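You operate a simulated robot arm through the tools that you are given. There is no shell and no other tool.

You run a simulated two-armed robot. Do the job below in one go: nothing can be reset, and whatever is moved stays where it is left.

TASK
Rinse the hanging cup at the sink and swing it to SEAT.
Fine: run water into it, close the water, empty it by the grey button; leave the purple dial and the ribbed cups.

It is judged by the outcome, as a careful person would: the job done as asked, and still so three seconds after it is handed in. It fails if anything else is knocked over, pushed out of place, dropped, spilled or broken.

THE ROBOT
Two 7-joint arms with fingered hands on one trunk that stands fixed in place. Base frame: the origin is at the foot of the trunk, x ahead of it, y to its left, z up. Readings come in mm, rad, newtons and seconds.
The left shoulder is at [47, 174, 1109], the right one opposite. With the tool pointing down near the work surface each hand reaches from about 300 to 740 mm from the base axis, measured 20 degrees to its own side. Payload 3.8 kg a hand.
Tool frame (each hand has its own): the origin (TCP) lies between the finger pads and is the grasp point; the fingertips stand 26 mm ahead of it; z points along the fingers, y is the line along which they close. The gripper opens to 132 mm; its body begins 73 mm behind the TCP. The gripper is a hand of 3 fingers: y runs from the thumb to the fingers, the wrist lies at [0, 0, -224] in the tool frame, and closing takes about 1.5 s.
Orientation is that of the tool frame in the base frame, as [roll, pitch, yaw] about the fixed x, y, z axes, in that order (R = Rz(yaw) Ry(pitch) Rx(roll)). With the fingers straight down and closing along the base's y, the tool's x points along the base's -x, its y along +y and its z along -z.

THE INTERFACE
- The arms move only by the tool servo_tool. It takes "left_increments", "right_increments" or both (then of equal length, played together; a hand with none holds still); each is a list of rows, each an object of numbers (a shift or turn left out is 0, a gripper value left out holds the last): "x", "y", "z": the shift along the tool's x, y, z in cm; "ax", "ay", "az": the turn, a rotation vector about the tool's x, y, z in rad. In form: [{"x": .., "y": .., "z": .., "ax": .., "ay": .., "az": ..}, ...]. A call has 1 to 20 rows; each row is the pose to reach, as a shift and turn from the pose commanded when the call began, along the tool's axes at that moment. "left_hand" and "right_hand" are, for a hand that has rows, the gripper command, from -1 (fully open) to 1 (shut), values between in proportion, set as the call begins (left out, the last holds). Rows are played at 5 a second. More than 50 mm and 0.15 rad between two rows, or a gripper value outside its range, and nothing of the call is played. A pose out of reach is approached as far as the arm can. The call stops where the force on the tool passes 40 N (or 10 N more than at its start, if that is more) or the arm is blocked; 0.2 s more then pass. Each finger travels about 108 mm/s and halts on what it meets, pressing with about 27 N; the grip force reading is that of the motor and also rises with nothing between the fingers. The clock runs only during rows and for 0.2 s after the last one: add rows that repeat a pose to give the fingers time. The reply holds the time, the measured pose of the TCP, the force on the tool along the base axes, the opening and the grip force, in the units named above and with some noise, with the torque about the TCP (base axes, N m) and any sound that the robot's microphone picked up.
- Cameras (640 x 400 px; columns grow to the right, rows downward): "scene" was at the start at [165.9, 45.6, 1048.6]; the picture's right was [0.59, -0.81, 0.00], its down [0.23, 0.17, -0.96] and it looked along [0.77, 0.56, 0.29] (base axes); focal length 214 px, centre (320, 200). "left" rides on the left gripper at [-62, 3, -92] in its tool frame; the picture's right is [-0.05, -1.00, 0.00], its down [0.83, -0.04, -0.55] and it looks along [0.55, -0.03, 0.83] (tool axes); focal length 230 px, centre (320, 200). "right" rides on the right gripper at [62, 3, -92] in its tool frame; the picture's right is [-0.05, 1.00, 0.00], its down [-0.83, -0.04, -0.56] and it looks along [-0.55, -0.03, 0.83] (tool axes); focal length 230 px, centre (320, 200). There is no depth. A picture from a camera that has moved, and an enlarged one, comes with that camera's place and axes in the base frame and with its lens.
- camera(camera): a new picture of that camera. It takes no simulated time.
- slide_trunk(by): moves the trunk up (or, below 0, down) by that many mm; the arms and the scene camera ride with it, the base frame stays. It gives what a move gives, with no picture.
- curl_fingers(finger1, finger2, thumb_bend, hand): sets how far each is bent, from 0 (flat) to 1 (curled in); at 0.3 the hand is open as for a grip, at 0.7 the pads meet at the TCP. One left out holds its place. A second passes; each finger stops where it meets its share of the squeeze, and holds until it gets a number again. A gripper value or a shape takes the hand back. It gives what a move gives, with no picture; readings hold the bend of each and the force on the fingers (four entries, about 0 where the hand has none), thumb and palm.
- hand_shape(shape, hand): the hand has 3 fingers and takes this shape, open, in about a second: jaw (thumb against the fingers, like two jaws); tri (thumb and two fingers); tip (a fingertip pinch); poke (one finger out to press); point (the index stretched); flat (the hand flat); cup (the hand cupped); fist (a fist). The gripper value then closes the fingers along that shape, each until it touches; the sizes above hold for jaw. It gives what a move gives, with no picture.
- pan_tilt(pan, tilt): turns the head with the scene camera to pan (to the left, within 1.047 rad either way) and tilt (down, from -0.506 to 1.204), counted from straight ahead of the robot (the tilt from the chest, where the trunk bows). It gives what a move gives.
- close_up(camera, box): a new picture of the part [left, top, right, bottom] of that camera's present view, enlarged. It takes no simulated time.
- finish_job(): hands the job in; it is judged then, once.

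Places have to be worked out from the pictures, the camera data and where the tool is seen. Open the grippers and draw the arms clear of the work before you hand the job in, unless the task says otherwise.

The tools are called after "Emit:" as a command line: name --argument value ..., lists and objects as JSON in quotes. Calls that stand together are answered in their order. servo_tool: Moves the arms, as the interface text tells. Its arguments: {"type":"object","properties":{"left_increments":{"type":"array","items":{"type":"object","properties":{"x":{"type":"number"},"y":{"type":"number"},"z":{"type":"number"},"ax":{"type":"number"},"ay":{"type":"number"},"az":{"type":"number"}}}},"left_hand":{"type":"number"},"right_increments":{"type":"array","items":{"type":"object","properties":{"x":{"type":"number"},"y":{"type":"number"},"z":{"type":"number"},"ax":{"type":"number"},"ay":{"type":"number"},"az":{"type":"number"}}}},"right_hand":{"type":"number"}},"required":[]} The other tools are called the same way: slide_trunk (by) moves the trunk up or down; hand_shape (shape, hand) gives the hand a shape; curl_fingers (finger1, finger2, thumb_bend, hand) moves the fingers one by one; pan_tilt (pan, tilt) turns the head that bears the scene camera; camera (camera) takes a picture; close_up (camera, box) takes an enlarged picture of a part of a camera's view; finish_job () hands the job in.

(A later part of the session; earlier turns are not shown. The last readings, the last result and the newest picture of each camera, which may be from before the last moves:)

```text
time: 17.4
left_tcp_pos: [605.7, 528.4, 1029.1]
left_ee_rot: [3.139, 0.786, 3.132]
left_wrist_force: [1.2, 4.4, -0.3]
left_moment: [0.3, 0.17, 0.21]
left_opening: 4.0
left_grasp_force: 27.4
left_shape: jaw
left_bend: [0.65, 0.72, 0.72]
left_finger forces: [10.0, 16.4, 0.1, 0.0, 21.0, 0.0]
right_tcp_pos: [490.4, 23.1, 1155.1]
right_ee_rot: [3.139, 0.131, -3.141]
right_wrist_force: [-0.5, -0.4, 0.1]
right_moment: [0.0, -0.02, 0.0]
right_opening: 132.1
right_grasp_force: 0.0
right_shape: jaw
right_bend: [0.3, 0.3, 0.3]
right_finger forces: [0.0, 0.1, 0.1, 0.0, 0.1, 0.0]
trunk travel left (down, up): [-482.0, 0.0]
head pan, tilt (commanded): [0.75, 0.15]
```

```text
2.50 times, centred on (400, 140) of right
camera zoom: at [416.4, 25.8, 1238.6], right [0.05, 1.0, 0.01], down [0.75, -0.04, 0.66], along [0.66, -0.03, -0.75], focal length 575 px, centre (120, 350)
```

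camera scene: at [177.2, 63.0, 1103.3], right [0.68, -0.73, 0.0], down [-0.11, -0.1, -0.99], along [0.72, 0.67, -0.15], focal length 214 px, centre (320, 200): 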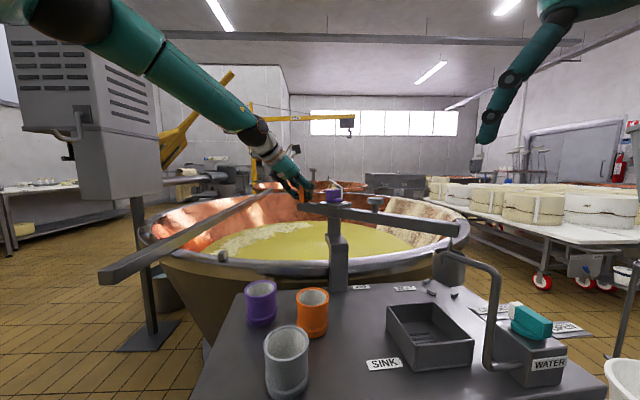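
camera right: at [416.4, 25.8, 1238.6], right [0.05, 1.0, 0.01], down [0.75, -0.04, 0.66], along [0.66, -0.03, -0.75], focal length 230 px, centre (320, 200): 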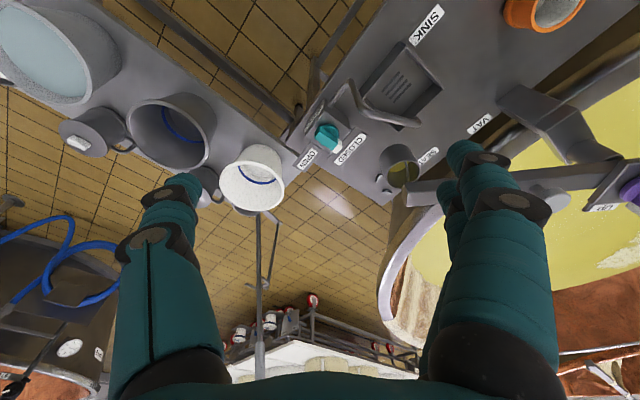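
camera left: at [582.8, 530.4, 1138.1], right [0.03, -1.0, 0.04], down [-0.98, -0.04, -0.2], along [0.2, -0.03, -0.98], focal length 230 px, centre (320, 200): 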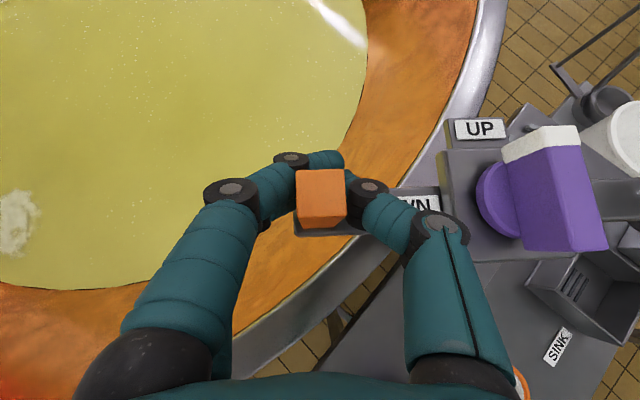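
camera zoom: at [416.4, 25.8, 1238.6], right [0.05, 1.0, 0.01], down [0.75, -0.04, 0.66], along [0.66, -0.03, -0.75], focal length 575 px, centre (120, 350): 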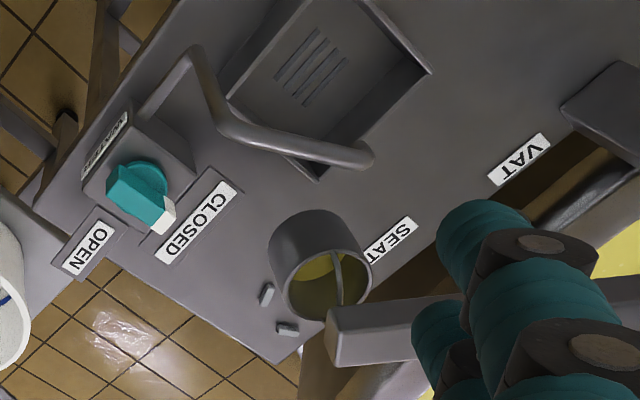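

The cup is about 85 mm from the spout and the bar tip radius just about matches the spout. I'll swing a further 12° slowly and check again.

Emit:
servo_tool --left_increments '[{"x": -0.194, "y": 0.005, "z": 0.194, "ax": 0.0185, "az": 0.0185}, {"x": -0.389, "y": 0.003, "z": 0.389, "ax": 0.037, "az": 0.037}, {"x": -0.647, "y": -0.011, "z": 0.648, "ax": 0.0617, "az": 0.0617}, {"x": -0.906, "y": -0.038, "z": 0.907, "ax": 0.0864, "az": 0.0863}, {"x": -1.163, "y": -0.078, "z": 1.164, "ax": 0.1111, "az": 0.111}, {"x": -1.356, "y": -0.116, "z": 1.357, "ax": 0.1297, "az": 0.1295}, {"x": -1.547, "y": -0.161, "z": 1.549, "ax": 0.1482, "az": 0.148}]'

Emit:
close_up --camera "scene" --box '[400, 190, 560, 310]'

Emit:
close_up --camera "right" --box '[320, 60, 480, 220]'

```text
time: 19.0
left_tcp_pos: [619.4, 523.7, 1029.2]
left_ee_rot: [3.141, 0.781, 2.925]
left_wrist_force: [4.6, 14.0, -3.3]
left_moment: [0.45, 0.12, 0.25]
left_opening: 3.2
left_grasp_force: 26.6
left_shape: jaw
left_bend: [0.65, 0.71, 0.72]
left_finger forces: [6.0, 17.8, 0.0, 0.0, 18.2, 0.0]
left hand out of reach, approached as far as the arm can: row 6, 7
right_tcp_pos: [489.9, 24.2, 1154.1]
right_ee_rot: [-3.141, 0.133, 3.14]
right_wrist_force: [0.3, 0.3, -0.6]
right_moment: [0.02, -0.03, -0.02]
right_opening: 131.9
right_grasp_force: 0.0
right_shape: jaw
right_bend: [0.3, 0.3, 0.3]
right_finger forces: [0.0, 0.1, 0.1, 0.1, 0.0, 0.0]
trunk travel left (down, up): [-482.0, 0.0]
head pan, tilt (commanded): [0.75, 0.15]
```

```text
3.33 times, centred on (480, 250) of scene
camera zoom: at [177.8, 64.4, 1102.9], right [0.68, -0.73, 0.0], down [-0.11, -0.1, -0.99], along [0.72, 0.67, -0.15], focal length 715 px, centre (-213, 33)
```

zoom: 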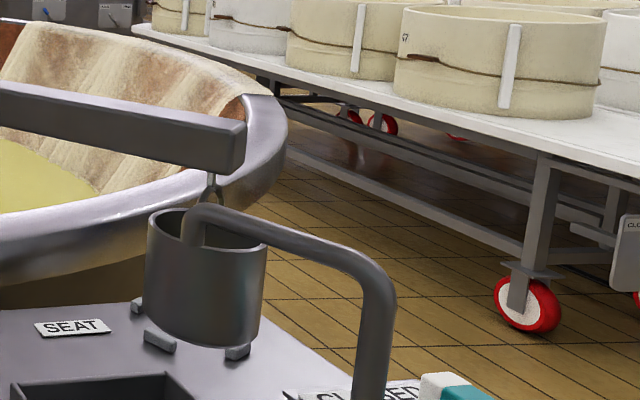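

```text
2.50 times, centred on (400, 140) of right
camera zoom: at [417.2, 27.3, 1237.8], right [0.05, 1.0, 0.01], down [0.75, -0.04, 0.66], along [0.66, -0.03, -0.75], focal length 575 px, centre (120, 350)
```

zoom: 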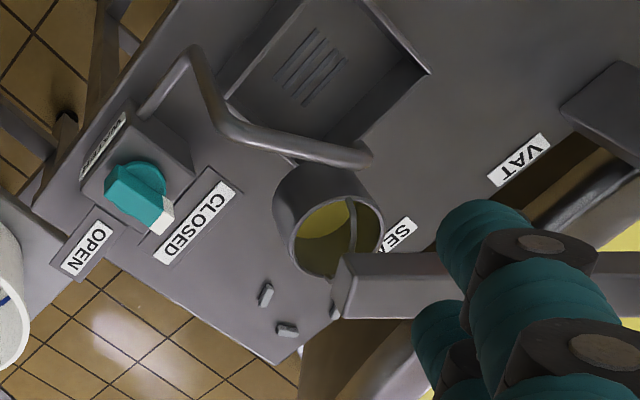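

The left arm hit a reach or wrist limit with the tool turned right, and the cup still needs about 11° more. I'll loosen the grip while keeping it caged round the post, then turn the hand back to a comfortable heading.

Emit:
servo_tool --left_increments '[{"z": 0}, {"z": 0}, {"z": 0}, {"ax": -0.071, "az": -0.072}, {"ax": -0.142, "az": -0.144}, {"ax": -0.214, "az": -0.216}, {"ax": -0.214, "az": -0.216}]' --left_hand 0.3

Emit:
camera --camera "left"

Emit:
close_up --camera "right" --box '[320, 60, 480, 220]'

```text
time: 20.6
left_tcp_pos: [618.4, 520.6, 1032.1]
left_ee_rot: [-3.14, 0.786, -3.053]
left_wrist_force: [-0.2, -0.4, 0.3]
left_moment: [-0.03, 0.02, 0.02]
left_opening: 45.8
left_grasp_force: 0.1
left_shape: jaw
left_bend: [0.73, 0.74, 0.7]
left_finger forces: [0.0, 0.0, 0.0, 0.1, 0.0, 0.1]
right_tcp_pos: [489.6, 23.9, 1155.3]
right_ee_rot: [3.14, 0.132, 3.141]
right_wrist_force: [0.1, 0.6, 0.0]
right_moment: [-0.01, 0.03, 0.0]
right_opening: 131.8
right_grasp_force: 0.1
right_shape: jaw
right_bend: [0.3, 0.3, 0.3]
right_finger forces: [0.2, 0.1, 0.0, 0.1, 0.0, 0.1]
trunk travel left (down, up): [-482.0, 0.0]
head pan, tilt (commanded): [0.75, 0.15]
```

```text
taken
camera left: at [597.1, 522.0, 1141.6], right [0.12, -0.99, 0.04], down [-0.97, -0.13, -0.19], along [0.2, -0.01, -0.98], focal length 230 px, centre (320, 200)
```

left: 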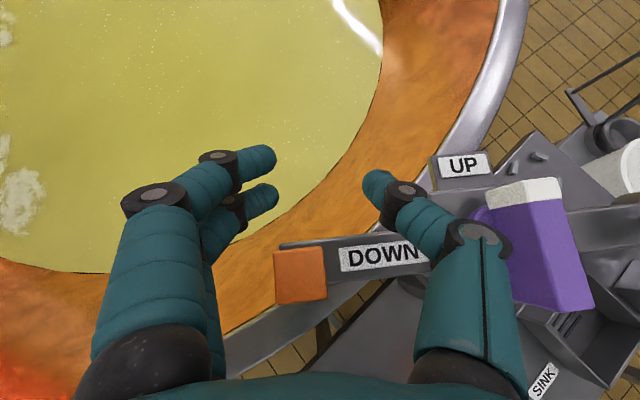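

```text
2.50 times, centred on (400, 140) of right
camera zoom: at [416.3, 25.4, 1238.5], right [0.05, 1.0, 0.01], down [0.75, -0.04, 0.66], along [0.66, -0.03, -0.75], focal length 575 px, centre (120, 350)
```

zoom: 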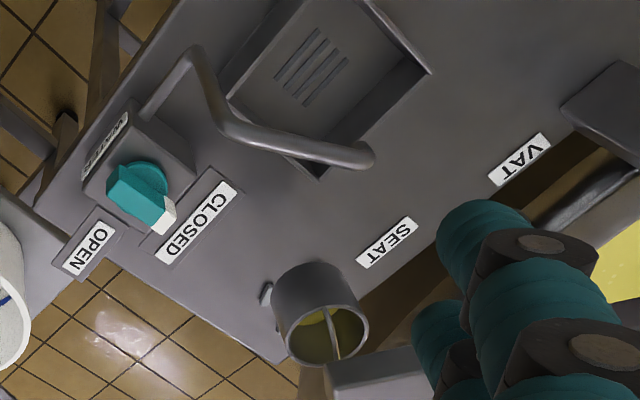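

On release the bar drifted back toward SEAT by about 16°, so something pulls it back. I'll hold still briefly and see whether it keeps moving.

Emit:
servo_tool --left_increments '[{"z": 0}, {"z": 0}, {"z": 0}]'

Emit:
camera --camera "left"

Emit:
close_up --camera "right" --box '[320, 60, 480, 220]'

Emit:
camera --camera "scene"

```text
time: 21.4
left_tcp_pos: [619.3, 521.0, 1031.3]
left_ee_rot: [-3.139, 0.783, -3.055]
left_wrist_force: [0.8, -0.6, -0.2]
left_moment: [0.01, -0.01, 0.0]
left_opening: 45.5
left_grasp_force: 0.1
left_shape: jaw
left_bend: [0.73, 0.74, 0.7]
left_finger forces: [0.1, 0.0, 0.0, 0.0, 0.1, 0.0]
right_tcp_pos: [489.6, 23.1, 1156.8]
right_ee_rot: [3.14, 0.133, 3.142]
right_wrist_force: [-0.4, -0.4, -0.1]
right_moment: [-0.02, -0.01, 0.02]
right_opening: 131.8
right_grasp_force: 0.0
right_shape: jaw
right_bend: [0.3, 0.3, 0.3]
right_finger forces: [0.1, 0.0, 0.1, 0.0, 0.1, 0.0]
trunk travel left (down, up): [-482.0, 0.0]
head pan, tilt (commanded): [0.75, 0.15]
```

```text
taken
camera left: at [597.0, 522.1, 1141.4], right [0.12, -0.99, 0.04], down [-0.97, -0.13, -0.19], along [0.2, -0.01, -0.98], focal length 230 px, centre (320, 200)
```

left: 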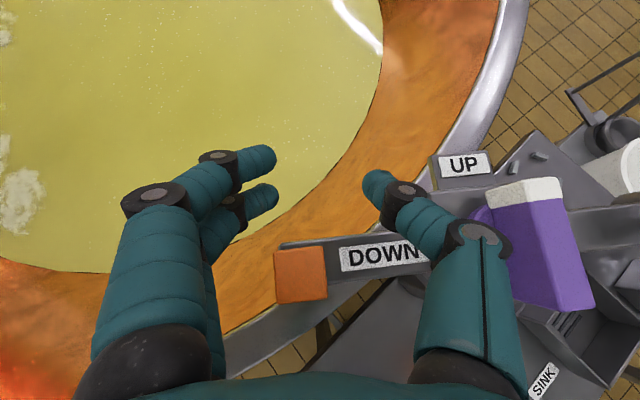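

```text
2.50 times, centred on (400, 140) of right
camera zoom: at [416.2, 25.3, 1238.6], right [0.05, 1.0, 0.01], down [0.75, -0.04, 0.66], along [0.66, -0.03, -0.75], focal length 575 px, centre (120, 350)
```

zoom: 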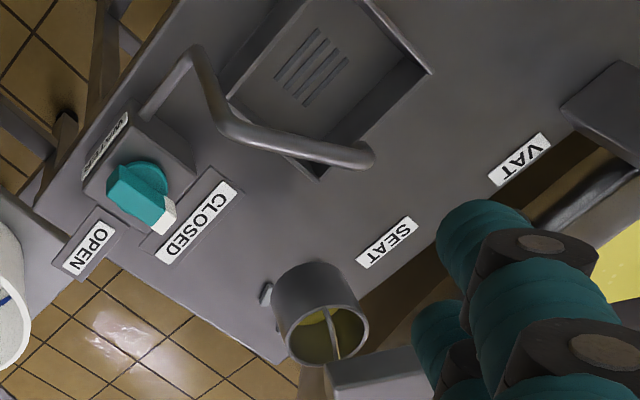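

```text
taken
camera scene: at [177.1, 62.6, 1103.4], right [0.68, -0.73, 0.0], down [-0.11, -0.1, -0.99], along [0.72, 0.67, -0.15], focal length 214 px, centre (320, 200)
```

scene: 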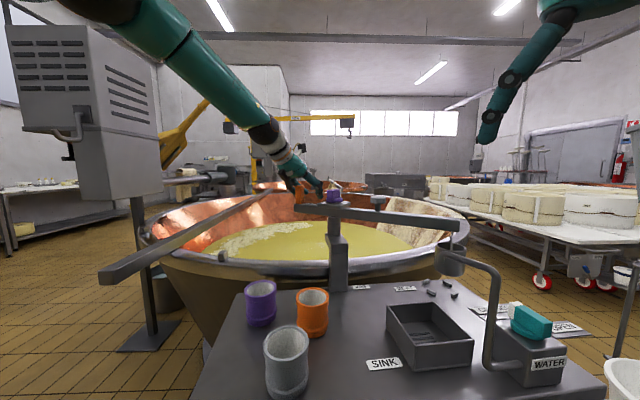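

The bar is at rest, so the opening fingertips dragged it back and no spring is pulling it; the post is now near (590,526). I'll open a little, back the hand off so the post lies nearer the pads, and re-grip with a heading that leaves room to swing.

Emit:
servo_tool --left_increments '[{"y": 0.3}, {"y": 0.48}, {"y": 0.48}, {"x": 0.93, "y": 0.48, "z": -0.87}, {"x": 1.86, "y": 0.48, "z": -1.73}, {"x": 2.79, "y": 0.48, "z": -2.6}, {"x": 2.79, "y": 0.48, "z": -2.6, "ax": -0.08, "az": -0.08}, {"x": 2.79, "y": 0.48, "z": -2.6, "ax": -0.16, "az": -0.161}]' --left_hand 0.1

Emit:
camera --camera "left"

```text
time: 23.2
left_tcp_pos: [577.9, 522.5, 1028.4]
left_ee_rot: [-3.138, 0.771, -2.873]
left_wrist_force: [0.8, 0.3, -0.2]
left_moment: [0.0, 0.0, -0.02]
left_opening: 59.0
left_grasp_force: 0.1
left_shape: jaw
left_bend: [0.73, 0.73, 0.7]
left_finger forces: [0.0, 0.0, 0.0, 0.1, 0.0, 0.1]
right_tcp_pos: [490.1, 23.1, 1155.1]
right_ee_rot: [3.141, 0.132, 3.141]
right_wrist_force: [0.8, 0.2, 0.1]
right_moment: [0.0, -0.01, -0.03]
right_opening: 131.7
right_grasp_force: 0.0
right_shape: jaw
right_bend: [0.3, 0.3, 0.3]
right_finger forces: [0.1, 0.1, 0.0, 0.0, 0.1, 0.0]
trunk travel left (down, up): [-482.0, 0.0]
head pan, tilt (commanded): [0.75, 0.15]
```

```text
taken
camera left: at [558.1, 520.3, 1137.9], right [0.3, -0.95, 0.04], down [-0.94, -0.3, -0.18], along [0.18, 0.02, -0.98], focal length 230 px, centre (320, 200)
```

left: 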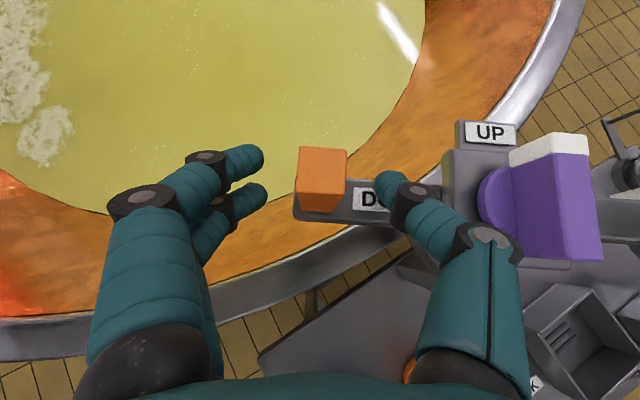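

The post is centred, about 12 mm ahead of the TCP. I'll close again.

Emit:
servo_tool --left_increments '[{"z": 0}, {"z": 0}, {"z": 0}, {"z": 0}, {"z": 0}]' --left_hand 1

Emit:
camera --camera "left"

Emit:
close_up --camera "right" --box '[320, 60, 480, 220]'

```text
time: 24.4
left_tcp_pos: [579.9, 521.7, 1029.3]
left_ee_rot: [-3.138, 0.772, -2.871]
left_wrist_force: [1.6, -0.7, -0.8]
left_moment: [0.08, 0.16, 0.05]
left_opening: 11.4
left_grasp_force: 27.5
left_shape: jaw
left_bend: [0.71, 0.73, 0.7]
left_finger forces: [9.9, 13.5, 0.0, 0.0, 23.8, 0.0]
right_tcp_pos: [490.9, 23.3, 1155.5]
right_ee_rot: [3.139, 0.132, -3.141]
right_wrist_force: [-0.9, -0.5, 0.3]
right_moment: [0.01, 0.03, -0.04]
right_opening: 132.1
right_grasp_force: 0.0
right_shape: jaw
right_bend: [0.3, 0.3, 0.3]
right_finger forces: [0.0, 0.0, 0.0, 0.0, 0.0, 0.1]
trunk travel left (down, up): [-482.0, 0.0]
head pan, tilt (commanded): [0.75, 0.15]
```

```text
taken
camera left: at [558.9, 519.6, 1137.9], right [0.3, -0.95, 0.04], down [-0.94, -0.3, -0.18], along [0.18, 0.02, -0.98], focal length 230 px, centre (320, 200)
```

left: 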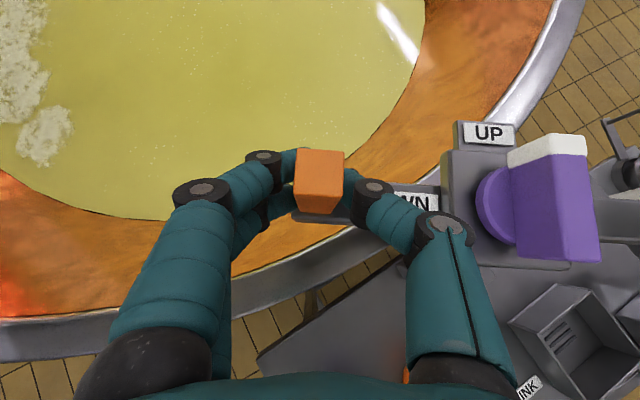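

```text
2.50 times, centred on (400, 140) of right
camera zoom: at [416.5, 25.4, 1238.4], right [0.05, 1.0, 0.01], down [0.75, -0.04, 0.66], along [0.66, -0.03, -0.75], focal length 575 px, centre (120, 350)
```

zoom: 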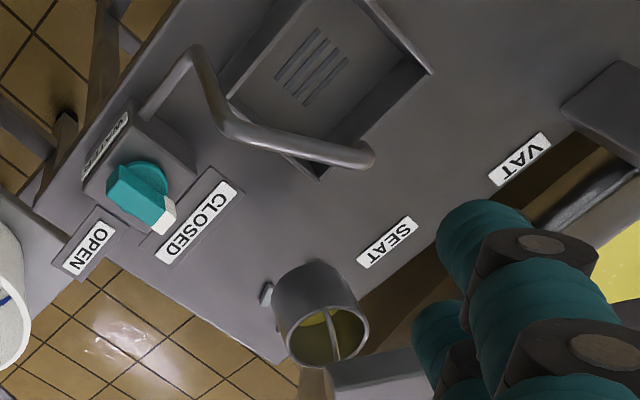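

The grip is firm and the bar hasn't moved; the cup is near (670,152), at about −78°. I'll swing 20° further toward the sink, turning the hand only partly this time.

Emit:
servo_tool --left_increments '[{"x": -0.269, "y": -0.007, "z": 0.262, "ax": 0.0096, "az": 0.0099}, {"x": -0.667, "y": -0.047, "z": 0.65, "ax": 0.0241, "az": 0.0248}, {"x": -1.064, "y": -0.116, "z": 1.036, "ax": 0.0386, "az": 0.0396}, {"x": -1.456, "y": -0.214, "z": 1.417, "ax": 0.0531, "az": 0.0545}, {"x": -1.844, "y": -0.34, "z": 1.795, "ax": 0.0676, "az": 0.0694}, {"x": -2.225, "y": -0.497, "z": 2.167, "ax": 0.082, "az": 0.0842}, {"x": -2.6, "y": -0.679, "z": 2.532, "ax": 0.0964, "az": 0.099}, {"x": -2.6, "y": -0.679, "z": 2.532, "ax": 0.0964, "az": 0.099}]'

Emit:
close_up --camera "right" --box '[320, 60, 480, 220]'

Emit:
close_up --camera "scene" --box '[400, 190, 560, 310]'

Emit:
camera --camera "left"

```text
time: 26.2
left_tcp_pos: [616.3, 527.4, 1031.0]
left_ee_rot: [3.141, 0.784, -2.968]
left_wrist_force: [-0.4, 0.3, 0.2]
left_moment: [0.0, -0.04, -0.01]
left_opening: 5.3
left_grasp_force: 27.5
left_shape: jaw
left_bend: [0.74, 0.75, 0.73]
left_finger forces: [0.1, 0.0, 0.1, 0.0, 0.0, 0.0]
right_tcp_pos: [488.8, 23.4, 1155.3]
right_ee_rot: [3.139, 0.132, -3.141]
right_wrist_force: [-0.7, -0.4, -0.6]
right_moment: [-0.03, -0.01, -0.01]
right_opening: 131.9
right_grasp_force: 0.0
right_shape: jaw
right_bend: [0.3, 0.3, 0.3]
right_finger forces: [0.0, 0.0, 0.1, 0.0, 0.0, 0.0]
trunk travel left (down, up): [-482.0, 0.0]
head pan, tilt (commanded): [0.75, 0.15]
```

```text
2.50 times, centred on (400, 140) of right
camera zoom: at [415.8, 25.4, 1238.8], right [0.05, 1.0, 0.01], down [0.75, -0.04, 0.66], along [0.66, -0.03, -0.75], focal length 575 px, centre (120, 350)
```

zoom: 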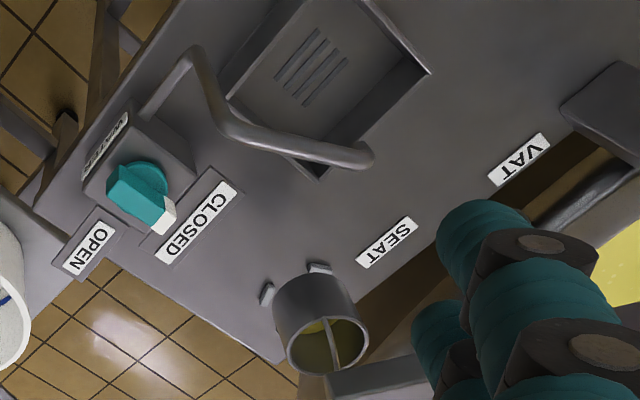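

```text
3.33 times, centred on (480, 250) of scene
camera zoom: at [176.8, 62.7, 1103.5], right [0.68, -0.73, 0.0], down [-0.11, -0.1, -0.99], along [0.72, 0.67, -0.15], focal length 715 px, centre (-213, 33)
```

zoom: 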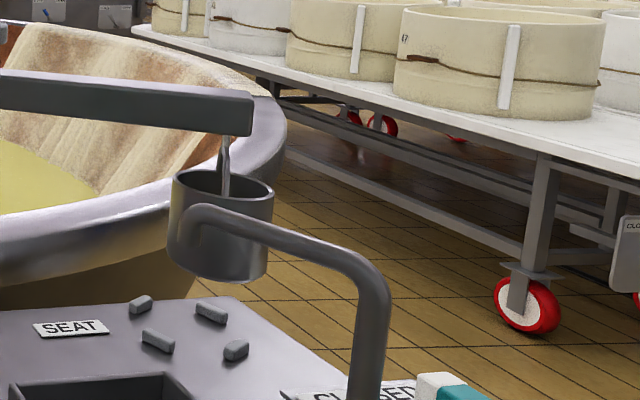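

```text
taken
camera left: at [594.7, 527.0, 1140.7], right [0.21, -0.98, 0.04], down [-0.96, -0.21, -0.19], along [0.2, 0.01, -0.98], focal length 230 px, centre (320, 200)
```

left: 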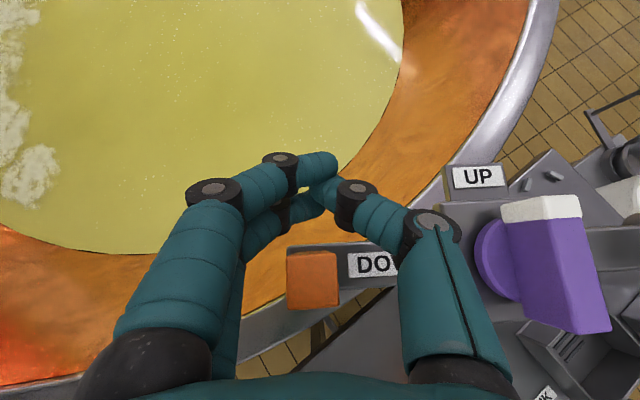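

The grip slipped off: the post stayed at about (590,526) and the fingers closed past it, so squeezing won't carry it forward. I'll open, withdraw straight back along the fingers, and then push the post from behind with closed fingertips.

Emit:
servo_tool --left_increments '[{"y": 0.1}, {"y": 0.2}, {"y": 0.2}, {"y": 0.2}, {"y": 0.2, "z": -2}, {"y": 0.2, "z": -4.5}, {"y": 0.2, "z": -7}, {"y": 0.2, "z": -9.5}]' --left_hand 0.1

Emit:
camera --camera "left"

Emit:
close_up --camera "right" --box '[320, 60, 480, 220]'

```text
time: 28.0
left_tcp_pos: [550.9, 519.5, 1099.6]
left_ee_rot: [-3.141, 0.786, -2.967]
left_wrist_force: [-0.4, 0.1, 0.0]
left_moment: [-0.02, 0.0, -0.01]
left_opening: 58.9
left_grasp_force: 0.0
left_shape: jaw
left_bend: [0.73, 0.73, 0.7]
left_finger forces: [0.1, 0.1, 0.1, 0.0, 0.1, 0.1]
right_tcp_pos: [489.1, 22.2, 1155.8]
right_ee_rot: [3.14, 0.133, 3.14]
right_wrist_force: [-0.1, 0.3, 0.3]
right_moment: [-0.01, -0.03, -0.04]
right_opening: 131.7
right_grasp_force: 0.1
right_shape: jaw
right_bend: [0.3, 0.3, 0.3]
right_finger forces: [0.0, 0.0, 0.0, 0.0, 0.0, 0.1]
trunk travel left (down, up): [-482.0, 0.0]
head pan, tilt (commanded): [0.75, 0.15]
```

```text
taken
camera left: at [527.9, 517.3, 1208.8], right [0.21, -0.98, 0.04], down [-0.96, -0.21, -0.19], along [0.2, 0.01, -0.98], focal length 230 px, centre (320, 200)
```

left: 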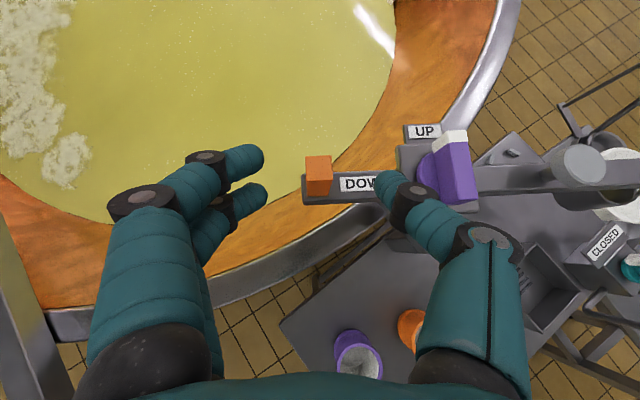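

```text
2.50 times, centred on (400, 140) of right
camera zoom: at [415.4, 25.2, 1239.0], right [0.05, 1.0, 0.01], down [0.75, -0.04, 0.66], along [0.66, -0.03, -0.75], focal length 575 px, centre (120, 350)
```

zoom: 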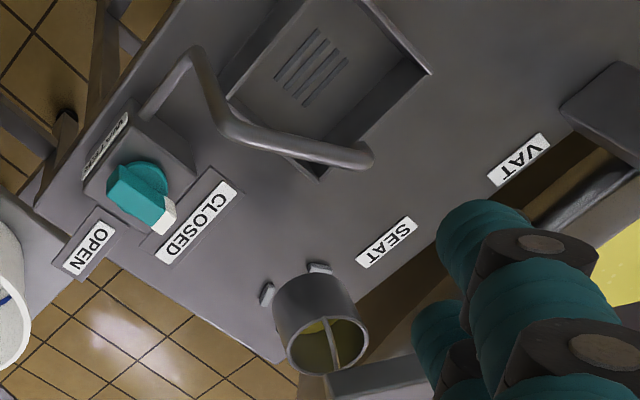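

The bar rests at about −76° with the post at (588,526). I'll close the fingers and lower the tips into place behind the post, on its near side.

Emit:
servo_tool --left_increments '[{"x": 0.7, "y": -0.05, "z": 0.4}, {"x": 1.4, "y": -0.1, "z": 0.8}, {"x": 2.5, "y": -0.15, "z": 1.3}, {"x": 3.5, "y": -0.2, "z": 1.9}, {"x": 4.5, "y": -0.25, "z": 2.4}, {"x": 5.46, "y": -0.27, "z": 2.96}, {"x": 5.46, "y": -0.27, "z": 2.96}]' --left_hand 1

Emit:
camera --camera "left"

Emit:
close_up --camera "scene" --box '[220, 120, 420, 260]'

```text
time: 29.6
left_tcp_pos: [533.7, 510.9, 1039.4]
left_ee_rot: [-3.139, 0.783, -2.967]
left_wrist_force: [-0.2, 0.0, 0.5]
left_moment: [-0.03, 0.0, 0.02]
left_opening: 0.0
left_grasp_force: 27.2
left_shape: jaw
left_bend: [0.65, 0.65, 0.67]
left_finger forces: [0.1, 0.0, 0.1, 0.1, 0.0, 0.1]
right_tcp_pos: [490.7, 23.3, 1155.5]
right_ee_rot: [3.139, 0.133, 3.141]
right_wrist_force: [-0.4, -0.1, 0.3]
right_moment: [-0.01, 0.03, -0.06]
right_opening: 131.8
right_grasp_force: 0.1
right_shape: jaw
right_bend: [0.3, 0.3, 0.3]
right_finger forces: [0.0, 0.1, 0.0, 0.0, 0.0, 0.0]
trunk travel left (down, up): [-482.0, 0.0]
head pan, tilt (commanded): [0.75, 0.15]
```

```text
taken
camera left: at [512.0, 510.8, 1149.2], right [0.21, -0.98, 0.04], down [-0.96, -0.21, -0.19], along [0.2, 0.0, -0.98], focal length 230 px, centre (320, 200)
```

left: 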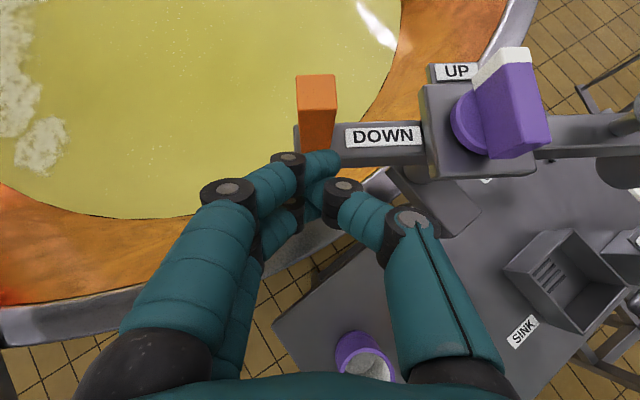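

```text
2.86 times, centred on (320, 190) of scene
camera zoom: at [177.0, 62.6, 1103.4], right [0.68, -0.73, 0.0], down [-0.11, -0.1, -0.99], along [0.72, 0.67, -0.15], focal length 613 px, centre (320, 229)
```

zoom: 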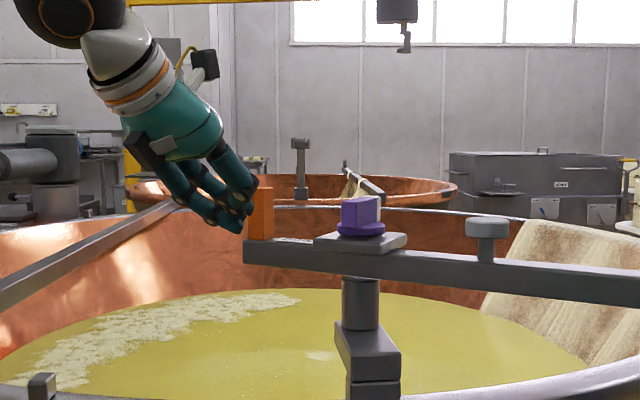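

The closed fingertips sit just behind the post. I'll push it along its arc about 19°, stopping before the spout to check.

Emit:
servo_tool --left_increments '[{"x": -0.604, "y": 0.225, "z": 0.601}, {"x": -1.229, "y": 0.446, "z": 1.223}, {"x": -1.572, "y": 0.543, "z": 1.564}, {"x": -1.916, "y": 0.64, "z": 1.906}, {"x": -2.246, "y": 0.69, "z": 2.234}, {"x": -2.583, "y": 0.738, "z": 2.57}, {"x": -2.915, "y": 0.747, "z": 2.9}, {"x": -3.254, "y": 0.754, "z": 3.238}, {"x": -3.526, "y": 0.737, "z": 3.508}, {"x": -3.796, "y": 0.711, "z": 3.777}, {"x": -3.796, "y": 0.711, "z": 3.777}]'

Emit:
camera --camera "left"

Emit:
close_up --camera "right" --box '[320, 60, 480, 220]'

Emit:
close_up --camera "scene" --box '[220, 120, 560, 310]'

```text
time: 32.0
left_tcp_pos: [586.1, 529.4, 1040.1]
left_ee_rot: [-3.141, 0.784, -2.967]
left_wrist_force: [-0.1, 0.4, 0.0]
left_moment: [0.03, -0.01, -0.02]
left_opening: 0.0
left_grasp_force: 26.9
left_shape: jaw
left_bend: [0.65, 0.65, 0.67]
left_finger forces: [0.0, 0.1, 0.0, 0.1, 0.0, 0.0]
right_tcp_pos: [490.3, 22.9, 1155.7]
right_ee_rot: [3.139, 0.133, 3.141]
right_wrist_force: [0.1, -0.1, -0.9]
right_moment: [-0.02, -0.01, 0.01]
right_opening: 131.9
right_grasp_force: 0.1
right_shape: jaw
right_bend: [0.3, 0.3, 0.3]
right_finger forces: [0.0, 0.0, 0.0, 0.1, 0.0, 0.1]
trunk travel left (down, up): [-482.0, 0.0]
head pan, tilt (commanded): [0.75, 0.15]
```

```text
taken
camera left: at [564.2, 527.7, 1149.3], right [0.21, -0.98, 0.04], down [-0.96, -0.21, -0.19], along [0.2, 0.01, -0.98], focal length 230 px, centre (320, 200)
```

left: 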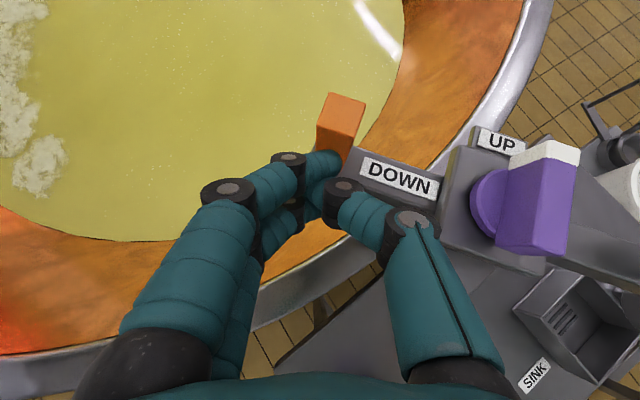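

```text
2.50 times, centred on (400, 140) of right
camera zoom: at [416.1, 25.4, 1238.6], right [0.05, 1.0, 0.01], down [0.75, -0.04, 0.66], along [0.66, -0.03, -0.75], focal length 575 px, centre (120, 350)
```

zoom: 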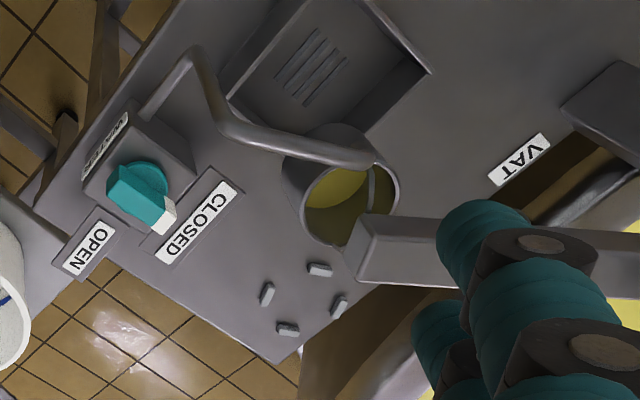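

```text
1.88 times, centred on (390, 215) of scene
camera zoom: at [177.0, 62.6, 1103.4], right [0.68, -0.73, 0.0], down [-0.11, -0.1, -0.99], along [0.72, 0.67, -0.15], focal length 404 px, centre (188, 172)
```

zoom: 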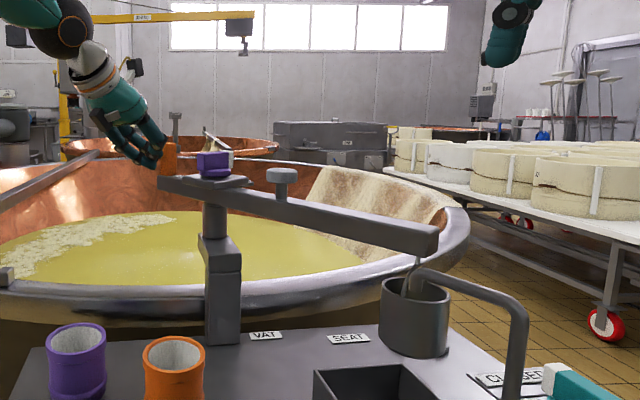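

The push worked with hardly any force: the cup mouth is now near (573,147), about 6° short of the spout. I'll push about 3° more and look closely at the clearance.

Emit:
servo_tool --left_increments '[{"x": -0.18, "y": -0.07, "z": 0.18}, {"x": -0.36, "y": -0.13, "z": 0.36}, {"x": -0.36, "y": -0.13, "z": 0.36}]'

Emit:
close_up --camera "right" --box '[340, 70, 440, 170]'

Emit:
close_up --camera "scene" --box '[400, 210, 520, 310]'

```text
time: 32.8
left_tcp_pos: [591.1, 528.9, 1040.6]
left_ee_rot: [3.141, 0.785, -2.967]
left_wrist_force: [0.4, -0.7, 0.6]
left_moment: [0.0, -0.01, 0.0]
left_opening: 0.0
left_grasp_force: 27.0
left_shape: jaw
left_bend: [0.65, 0.65, 0.67]
left_finger forces: [0.0, 0.0, 0.0, 0.0, 0.1, 0.1]
right_tcp_pos: [489.4, 23.2, 1155.0]
right_ee_rot: [3.14, 0.134, -3.141]
right_wrist_force: [-0.5, -0.1, -0.3]
right_moment: [0.0, -0.02, 0.02]
right_opening: 132.3
right_grasp_force: 0.0
right_shape: jaw
right_bend: [0.3, 0.3, 0.3]
right_finger forces: [0.0, 0.0, 0.0, 0.0, 0.1, 0.1]
trunk travel left (down, up): [-482.0, 0.0]
head pan, tilt (commanded): [0.75, 0.15]
```

```text
4.00 times, centred on (390, 120) of right
camera zoom: at [416.1, 25.3, 1238.6], right [0.05, 1.0, 0.01], down [0.75, -0.04, 0.66], along [0.66, -0.03, -0.75], focal length 920 px, centre (40, 520)
```

zoom: 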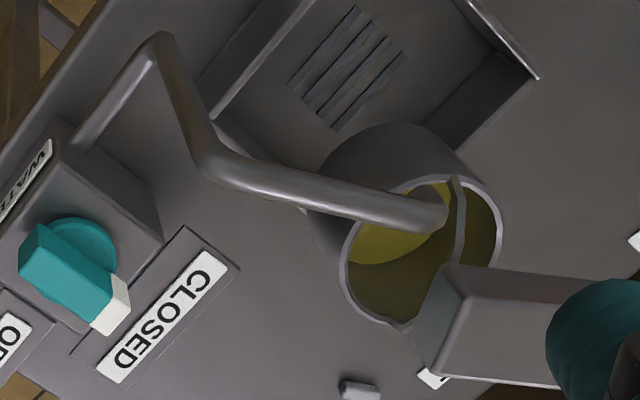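

```text
4.00 times, centred on (460, 260) of scene
camera zoom: at [177.0, 62.6, 1103.4], right [0.68, -0.73, 0.0], down [-0.11, -0.1, -0.99], along [0.72, 0.67, -0.15], focal length 858 px, centre (-240, -40)
```

zoom: 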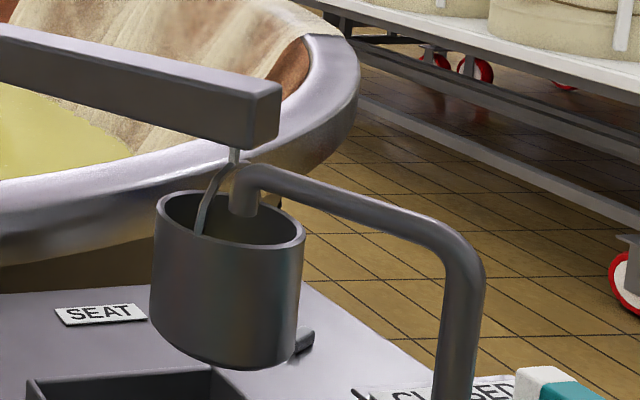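

The spout is already over the cup mouth's leading side, with the cup centre near (561,150) and the spout axis near (538,143). I'll push slowly about 2.5° more so the stream falls well inside.

Emit:
servo_tool --left_increments '[{"x": -0.1, "y": -0.06, "z": 0.1}, {"x": -0.2, "y": -0.12, "z": 0.2}, {"x": -0.3, "y": -0.175, "z": 0.295}, {"x": -0.3, "y": -0.175, "z": 0.295}]'

Emit:
close_up --camera "right" --box '[340, 70, 440, 170]'

Emit:
close_up --camera "scene" --box '[400, 210, 520, 310]'

```text
time: 33.8
left_tcp_pos: [596.3, 526.5, 1040.5]
left_ee_rot: [-3.14, 0.784, -2.966]
left_wrist_force: [0.3, 1.4, -0.3]
left_moment: [-0.04, 0.0, -0.02]
left_opening: 0.0
left_grasp_force: 27.0
left_shape: jaw
left_bend: [0.65, 0.65, 0.67]
left_finger forces: [0.0, 0.1, 0.0, 0.0, 0.0, 0.0]
right_tcp_pos: [489.9, 22.9, 1155.1]
right_ee_rot: [3.14, 0.132, -3.141]
right_wrist_force: [0.1, 0.2, -0.3]
right_moment: [-0.01, -0.02, -0.02]
right_opening: 131.9
right_grasp_force: 0.2
right_shape: jaw
right_bend: [0.3, 0.3, 0.3]
right_finger forces: [0.0, 0.0, 0.0, 0.0, 0.1, 0.0]
trunk travel left (down, up): [-482.0, 0.0]
head pan, tilt (commanded): [0.75, 0.15]
```

```text
4.00 times, centred on (390, 120) of right
camera zoom: at [416.2, 25.3, 1238.6], right [0.05, 1.0, 0.01], down [0.75, -0.04, 0.66], along [0.66, -0.03, -0.75], focal length 920 px, centre (40, 520)
```

zoom: 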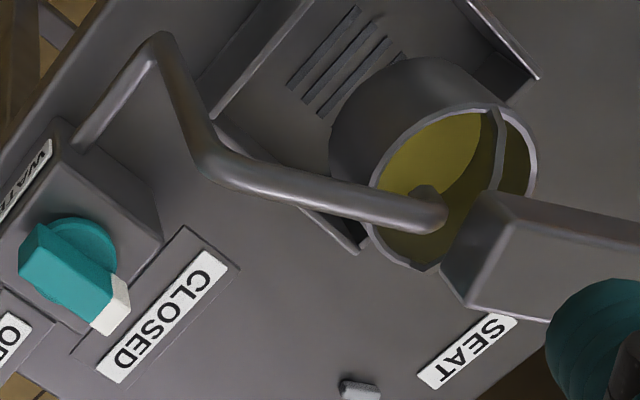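

```text
4.00 times, centred on (460, 260) of scene
camera zoom: at [177.1, 62.6, 1103.4], right [0.68, -0.73, 0.0], down [-0.11, -0.1, -0.99], along [0.72, 0.67, -0.15], focal length 858 px, centre (-240, -40)
```

zoom: 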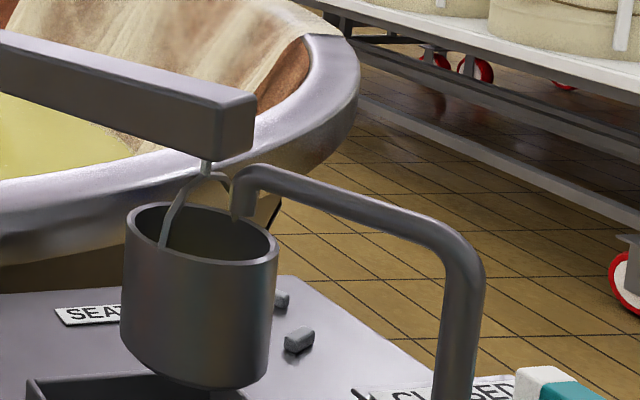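

The cup settled at about (539,155), with the spout 12 mm off its centre inside the mouth, over the basin. The left hand can stay behind the post as a stop. Now I'll give the right hand the poke shape and see where its fingertip lies.

Emit:
hand_shape --hand "right" --shape "poke"

Emit:
camera --camera "right"

Emit:
pan_tilt --pan 0.3 --tilt 0.0

Emit:
camera --camera "scene"

```text
time: 34.7
left_tcp_pos: [595.2, 527.4, 1039.7]
left_ee_rot: [3.141, 0.784, -2.967]
left_wrist_force: [0.3, -0.3, -0.2]
left_moment: [0.02, 0.0, 0.0]
left_opening: 0.0
left_grasp_force: 27.8
left_shape: jaw
left_bend: [0.65, 0.65, 0.67]
left_finger forces: [0.0, 0.0, 0.1, 0.0, 0.0, 0.0]
right_tcp_pos: [490.4, 23.2, 1155.4]
right_ee_rot: [3.14, 0.133, -3.14]
right_wrist_force: [0.9, 1.0, 0.6]
right_moment: [0.02, -0.01, -0.03]
right_opening: 0.0
right_grasp_force: 0.0
right_shape: poke
right_bend: [1.0, 1.0, 0.45]
right_finger forces: [0.0, 0.0, 0.0, 0.0, 0.0, 0.0]
trunk travel left (down, up): [-482.0, 0.0]
head pan, tilt (commanded): [0.75, 0.15]
```

```text
taken
camera right: at [416.2, 25.3, 1238.6], right [0.05, 1.0, 0.01], down [0.75, -0.04, 0.66], along [0.66, -0.03, -0.75], focal length 230 px, centre (320, 200)
```

right: 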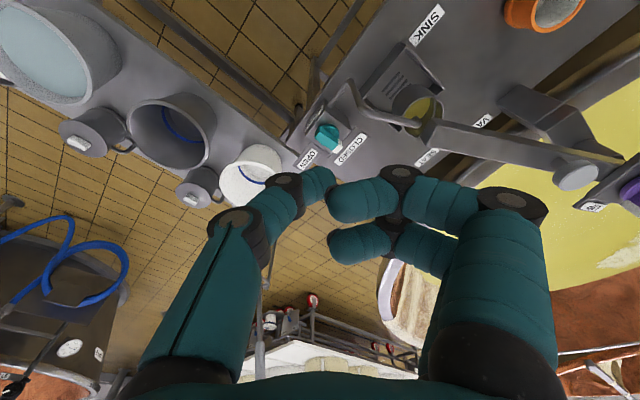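

```text
time: 35.6
left_tcp_pos: [595.8, 526.5, 1041.2]
left_ee_rot: [3.14, 0.785, -2.967]
left_wrist_force: [0.2, -0.4, -0.1]
left_moment: [-0.01, 0.0, 0.03]
left_opening: 0.2
left_grasp_force: 27.1
left_shape: jaw
left_bend: [0.65, 0.65, 0.67]
left_finger forces: [0.1, 0.0, 0.0, 0.1, 0.1, 0.1]
right_tcp_pos: [490.8, 21.8, 1154.8]
right_ee_rot: [3.14, 0.132, -3.142]
right_wrist_force: [0.1, -0.6, -0.5]
right_moment: [0.01, -0.01, 0.03]
right_opening: 0.1
right_grasp_force: 0.0
right_shape: poke
right_bend: [1.0, 1.0, 0.45]
right_finger forces: [0.1, 0.0, 0.1, 0.0, 0.1, 0.0]
trunk travel left (down, up): [-482.0, 0.0]
head pan, tilt (commanded): [0.3, 0.0]
```

```text
taken
camera scene: at [195.2, 26.0, 1117.1], right [0.3, -0.95, 0.0], down [0.0, 0.0, -1.0], along [0.95, 0.3, 0.0], focal length 214 px, centre (320, 200)
```

scene: 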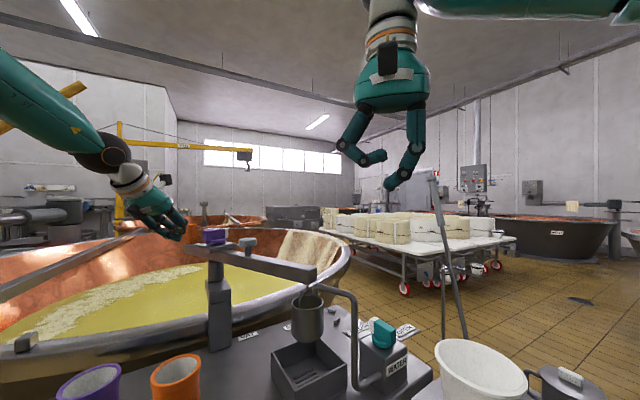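

In the poke shape the thumb stands out with its tip on the tool axis about 25 mm ahead. From its −y side it can push the knob's teal end clockwise to open, and the white end back to close. I'll straighten the hand and bring it above the spot just right of the knob.

Emit:
servo_tool --right_increments '[{"x": -1.4, "y": -0.3, "z": 3.5, "ay": 0.022}, {"x": -2.8, "y": -0.6, "z": 7.0, "ay": 0.044}, {"x": -4.2, "y": -0.95, "z": 10.4, "ay": 0.066}, {"x": -5.6, "y": -1.3, "z": 13.9, "ay": 0.088}, {"x": -7.1, "y": -1.6, "z": 17.4, "ay": 0.11}, {"x": -8.47, "y": -1.9, "z": 20.8, "ay": 0.132}]'

Emit:
camera --camera "right"

Emit:
pan_tilt --pan 0.1 --tilt 0.4

Emit:
camera --camera "scene"

Emit:
close_up --camera "scene" --box '[250, 110, 410, 230]'

```text
time: 37.0
left_tcp_pos: [595.7, 528.7, 1039.9]
left_ee_rot: [-3.139, 0.782, -2.965]
left_wrist_force: [0.2, -0.2, 0.2]
left_moment: [0.01, -0.04, -0.05]
left_opening: 0.1
left_grasp_force: 27.3
left_shape: jaw
left_bend: [0.65, 0.65, 0.67]
left_finger forces: [0.1, 0.0, 0.1, 0.1, 0.0, 0.1]
right_tcp_pos: [599.3, 3.5, 960.2]
right_ee_rot: [-3.141, 0.001, -3.138]
right_wrist_force: [-0.3, -0.1, -0.6]
right_moment: [-0.01, -0.02, 0.01]
right_opening: 0.0
right_grasp_force: 0.1
right_shape: poke
right_bend: [1.0, 1.0, 0.45]
right_finger forces: [0.0, 0.0, 0.0, 0.0, 0.0, 0.0]
trunk travel left (down, up): [-482.0, 0.0]
head pan, tilt (commanded): [0.3, 0.0]
```

```text
taken
camera right: at [537.4, 6.5, 1052.8], right [0.05, 1.0, 0.0], down [0.83, -0.04, 0.56], along [0.56, -0.03, -0.83], focal length 230 px, centre (320, 200)
```

right: 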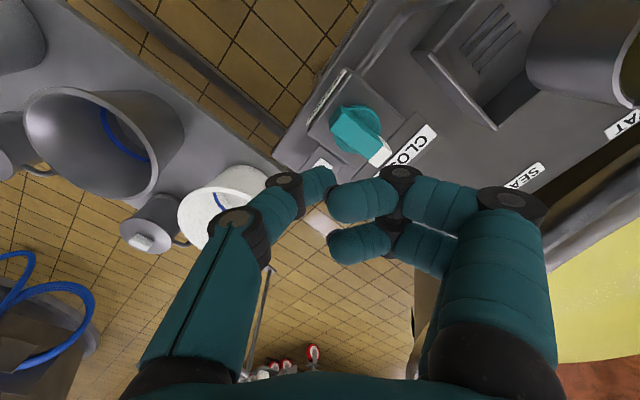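

```text
time: 37.9
left_tcp_pos: [596.6, 526.9, 1040.2]
left_ee_rot: [-3.14, 0.784, -2.967]
left_wrist_force: [0.5, 0.3, 0.0]
left_moment: [0.0, 0.01, 0.0]
left_opening: 0.3
left_grasp_force: 27.1
left_shape: jaw
left_bend: [0.65, 0.65, 0.67]
left_finger forces: [0.0, 0.1, 0.1, 0.0, 0.0, 0.0]
right_tcp_pos: [601.2, 3.8, 962.1]
right_ee_rot: [3.139, 0.002, -3.138]
right_wrist_force: [-0.5, 0.3, -0.2]
right_moment: [-0.01, 0.02, 0.01]
right_opening: 0.0
right_grasp_force: 0.1
right_shape: poke
right_bend: [1.0, 1.0, 0.45]
right_finger forces: [0.0, 0.0, 0.0, 0.1, 0.0, 0.0]
trunk travel left (down, up): [-482.0, 0.0]
head pan, tilt (commanded): [0.099, 0.4]
```

```text
taken
camera scene: at [201.4, 8.8, 1080.2], right [0.1, -0.99, 0.0], down [-0.39, -0.04, -0.92], along [0.92, 0.09, -0.39], focal length 214 px, centre (320, 200)
```

scene: 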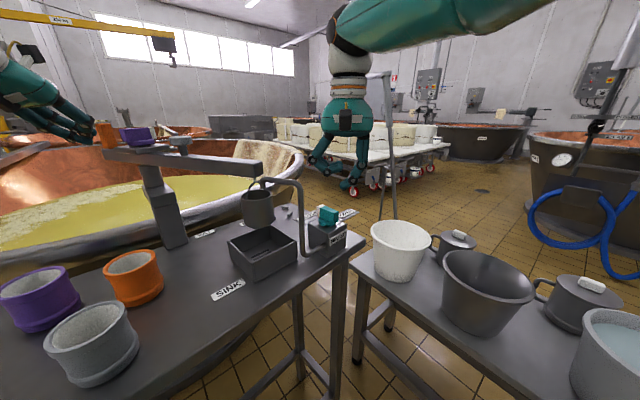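

```text
3.33 times, centred on (330, 170) of scene
camera zoom: at [201.4, 8.8, 1080.2], right [0.1, -0.99, 0.0], down [-0.39, -0.04, -0.92], along [0.92, 0.09, -0.39], focal length 715 px, centre (287, 300)
```

zoom: 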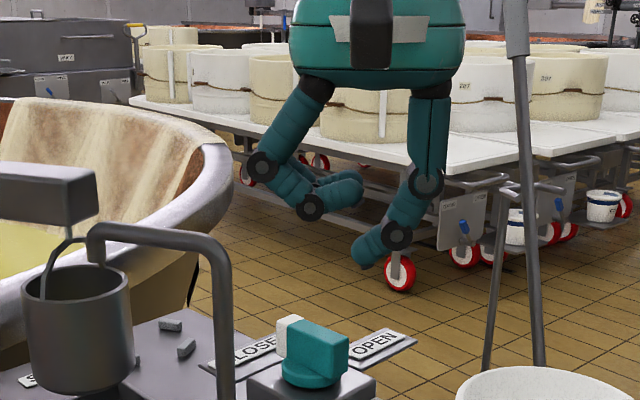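

The thumb tip shows at about 24 mm below the TCP on the axis, as estimated. I'll take an enlarged right view of the knob to refine its place.

Emit:
close_up --camera "right" --box '[290, 70, 450, 190]'

```text
3.33 times, centred on (370, 130) of right
camera zoom: at [537.6, 5.4, 1053.3], right [0.05, 1.0, 0.0], down [0.83, -0.04, 0.56], along [0.56, -0.03, -0.83], focal length 767 px, centre (153, 433)
```

zoom: 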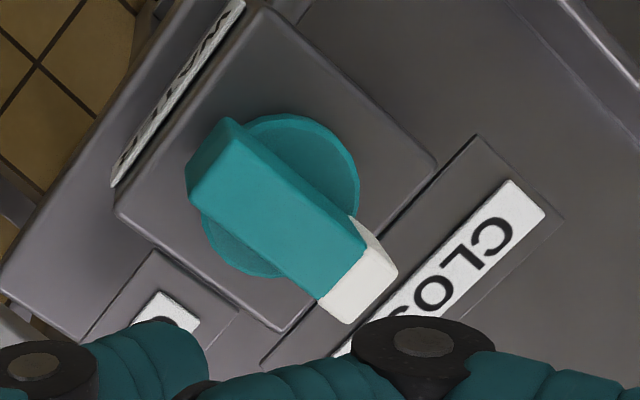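

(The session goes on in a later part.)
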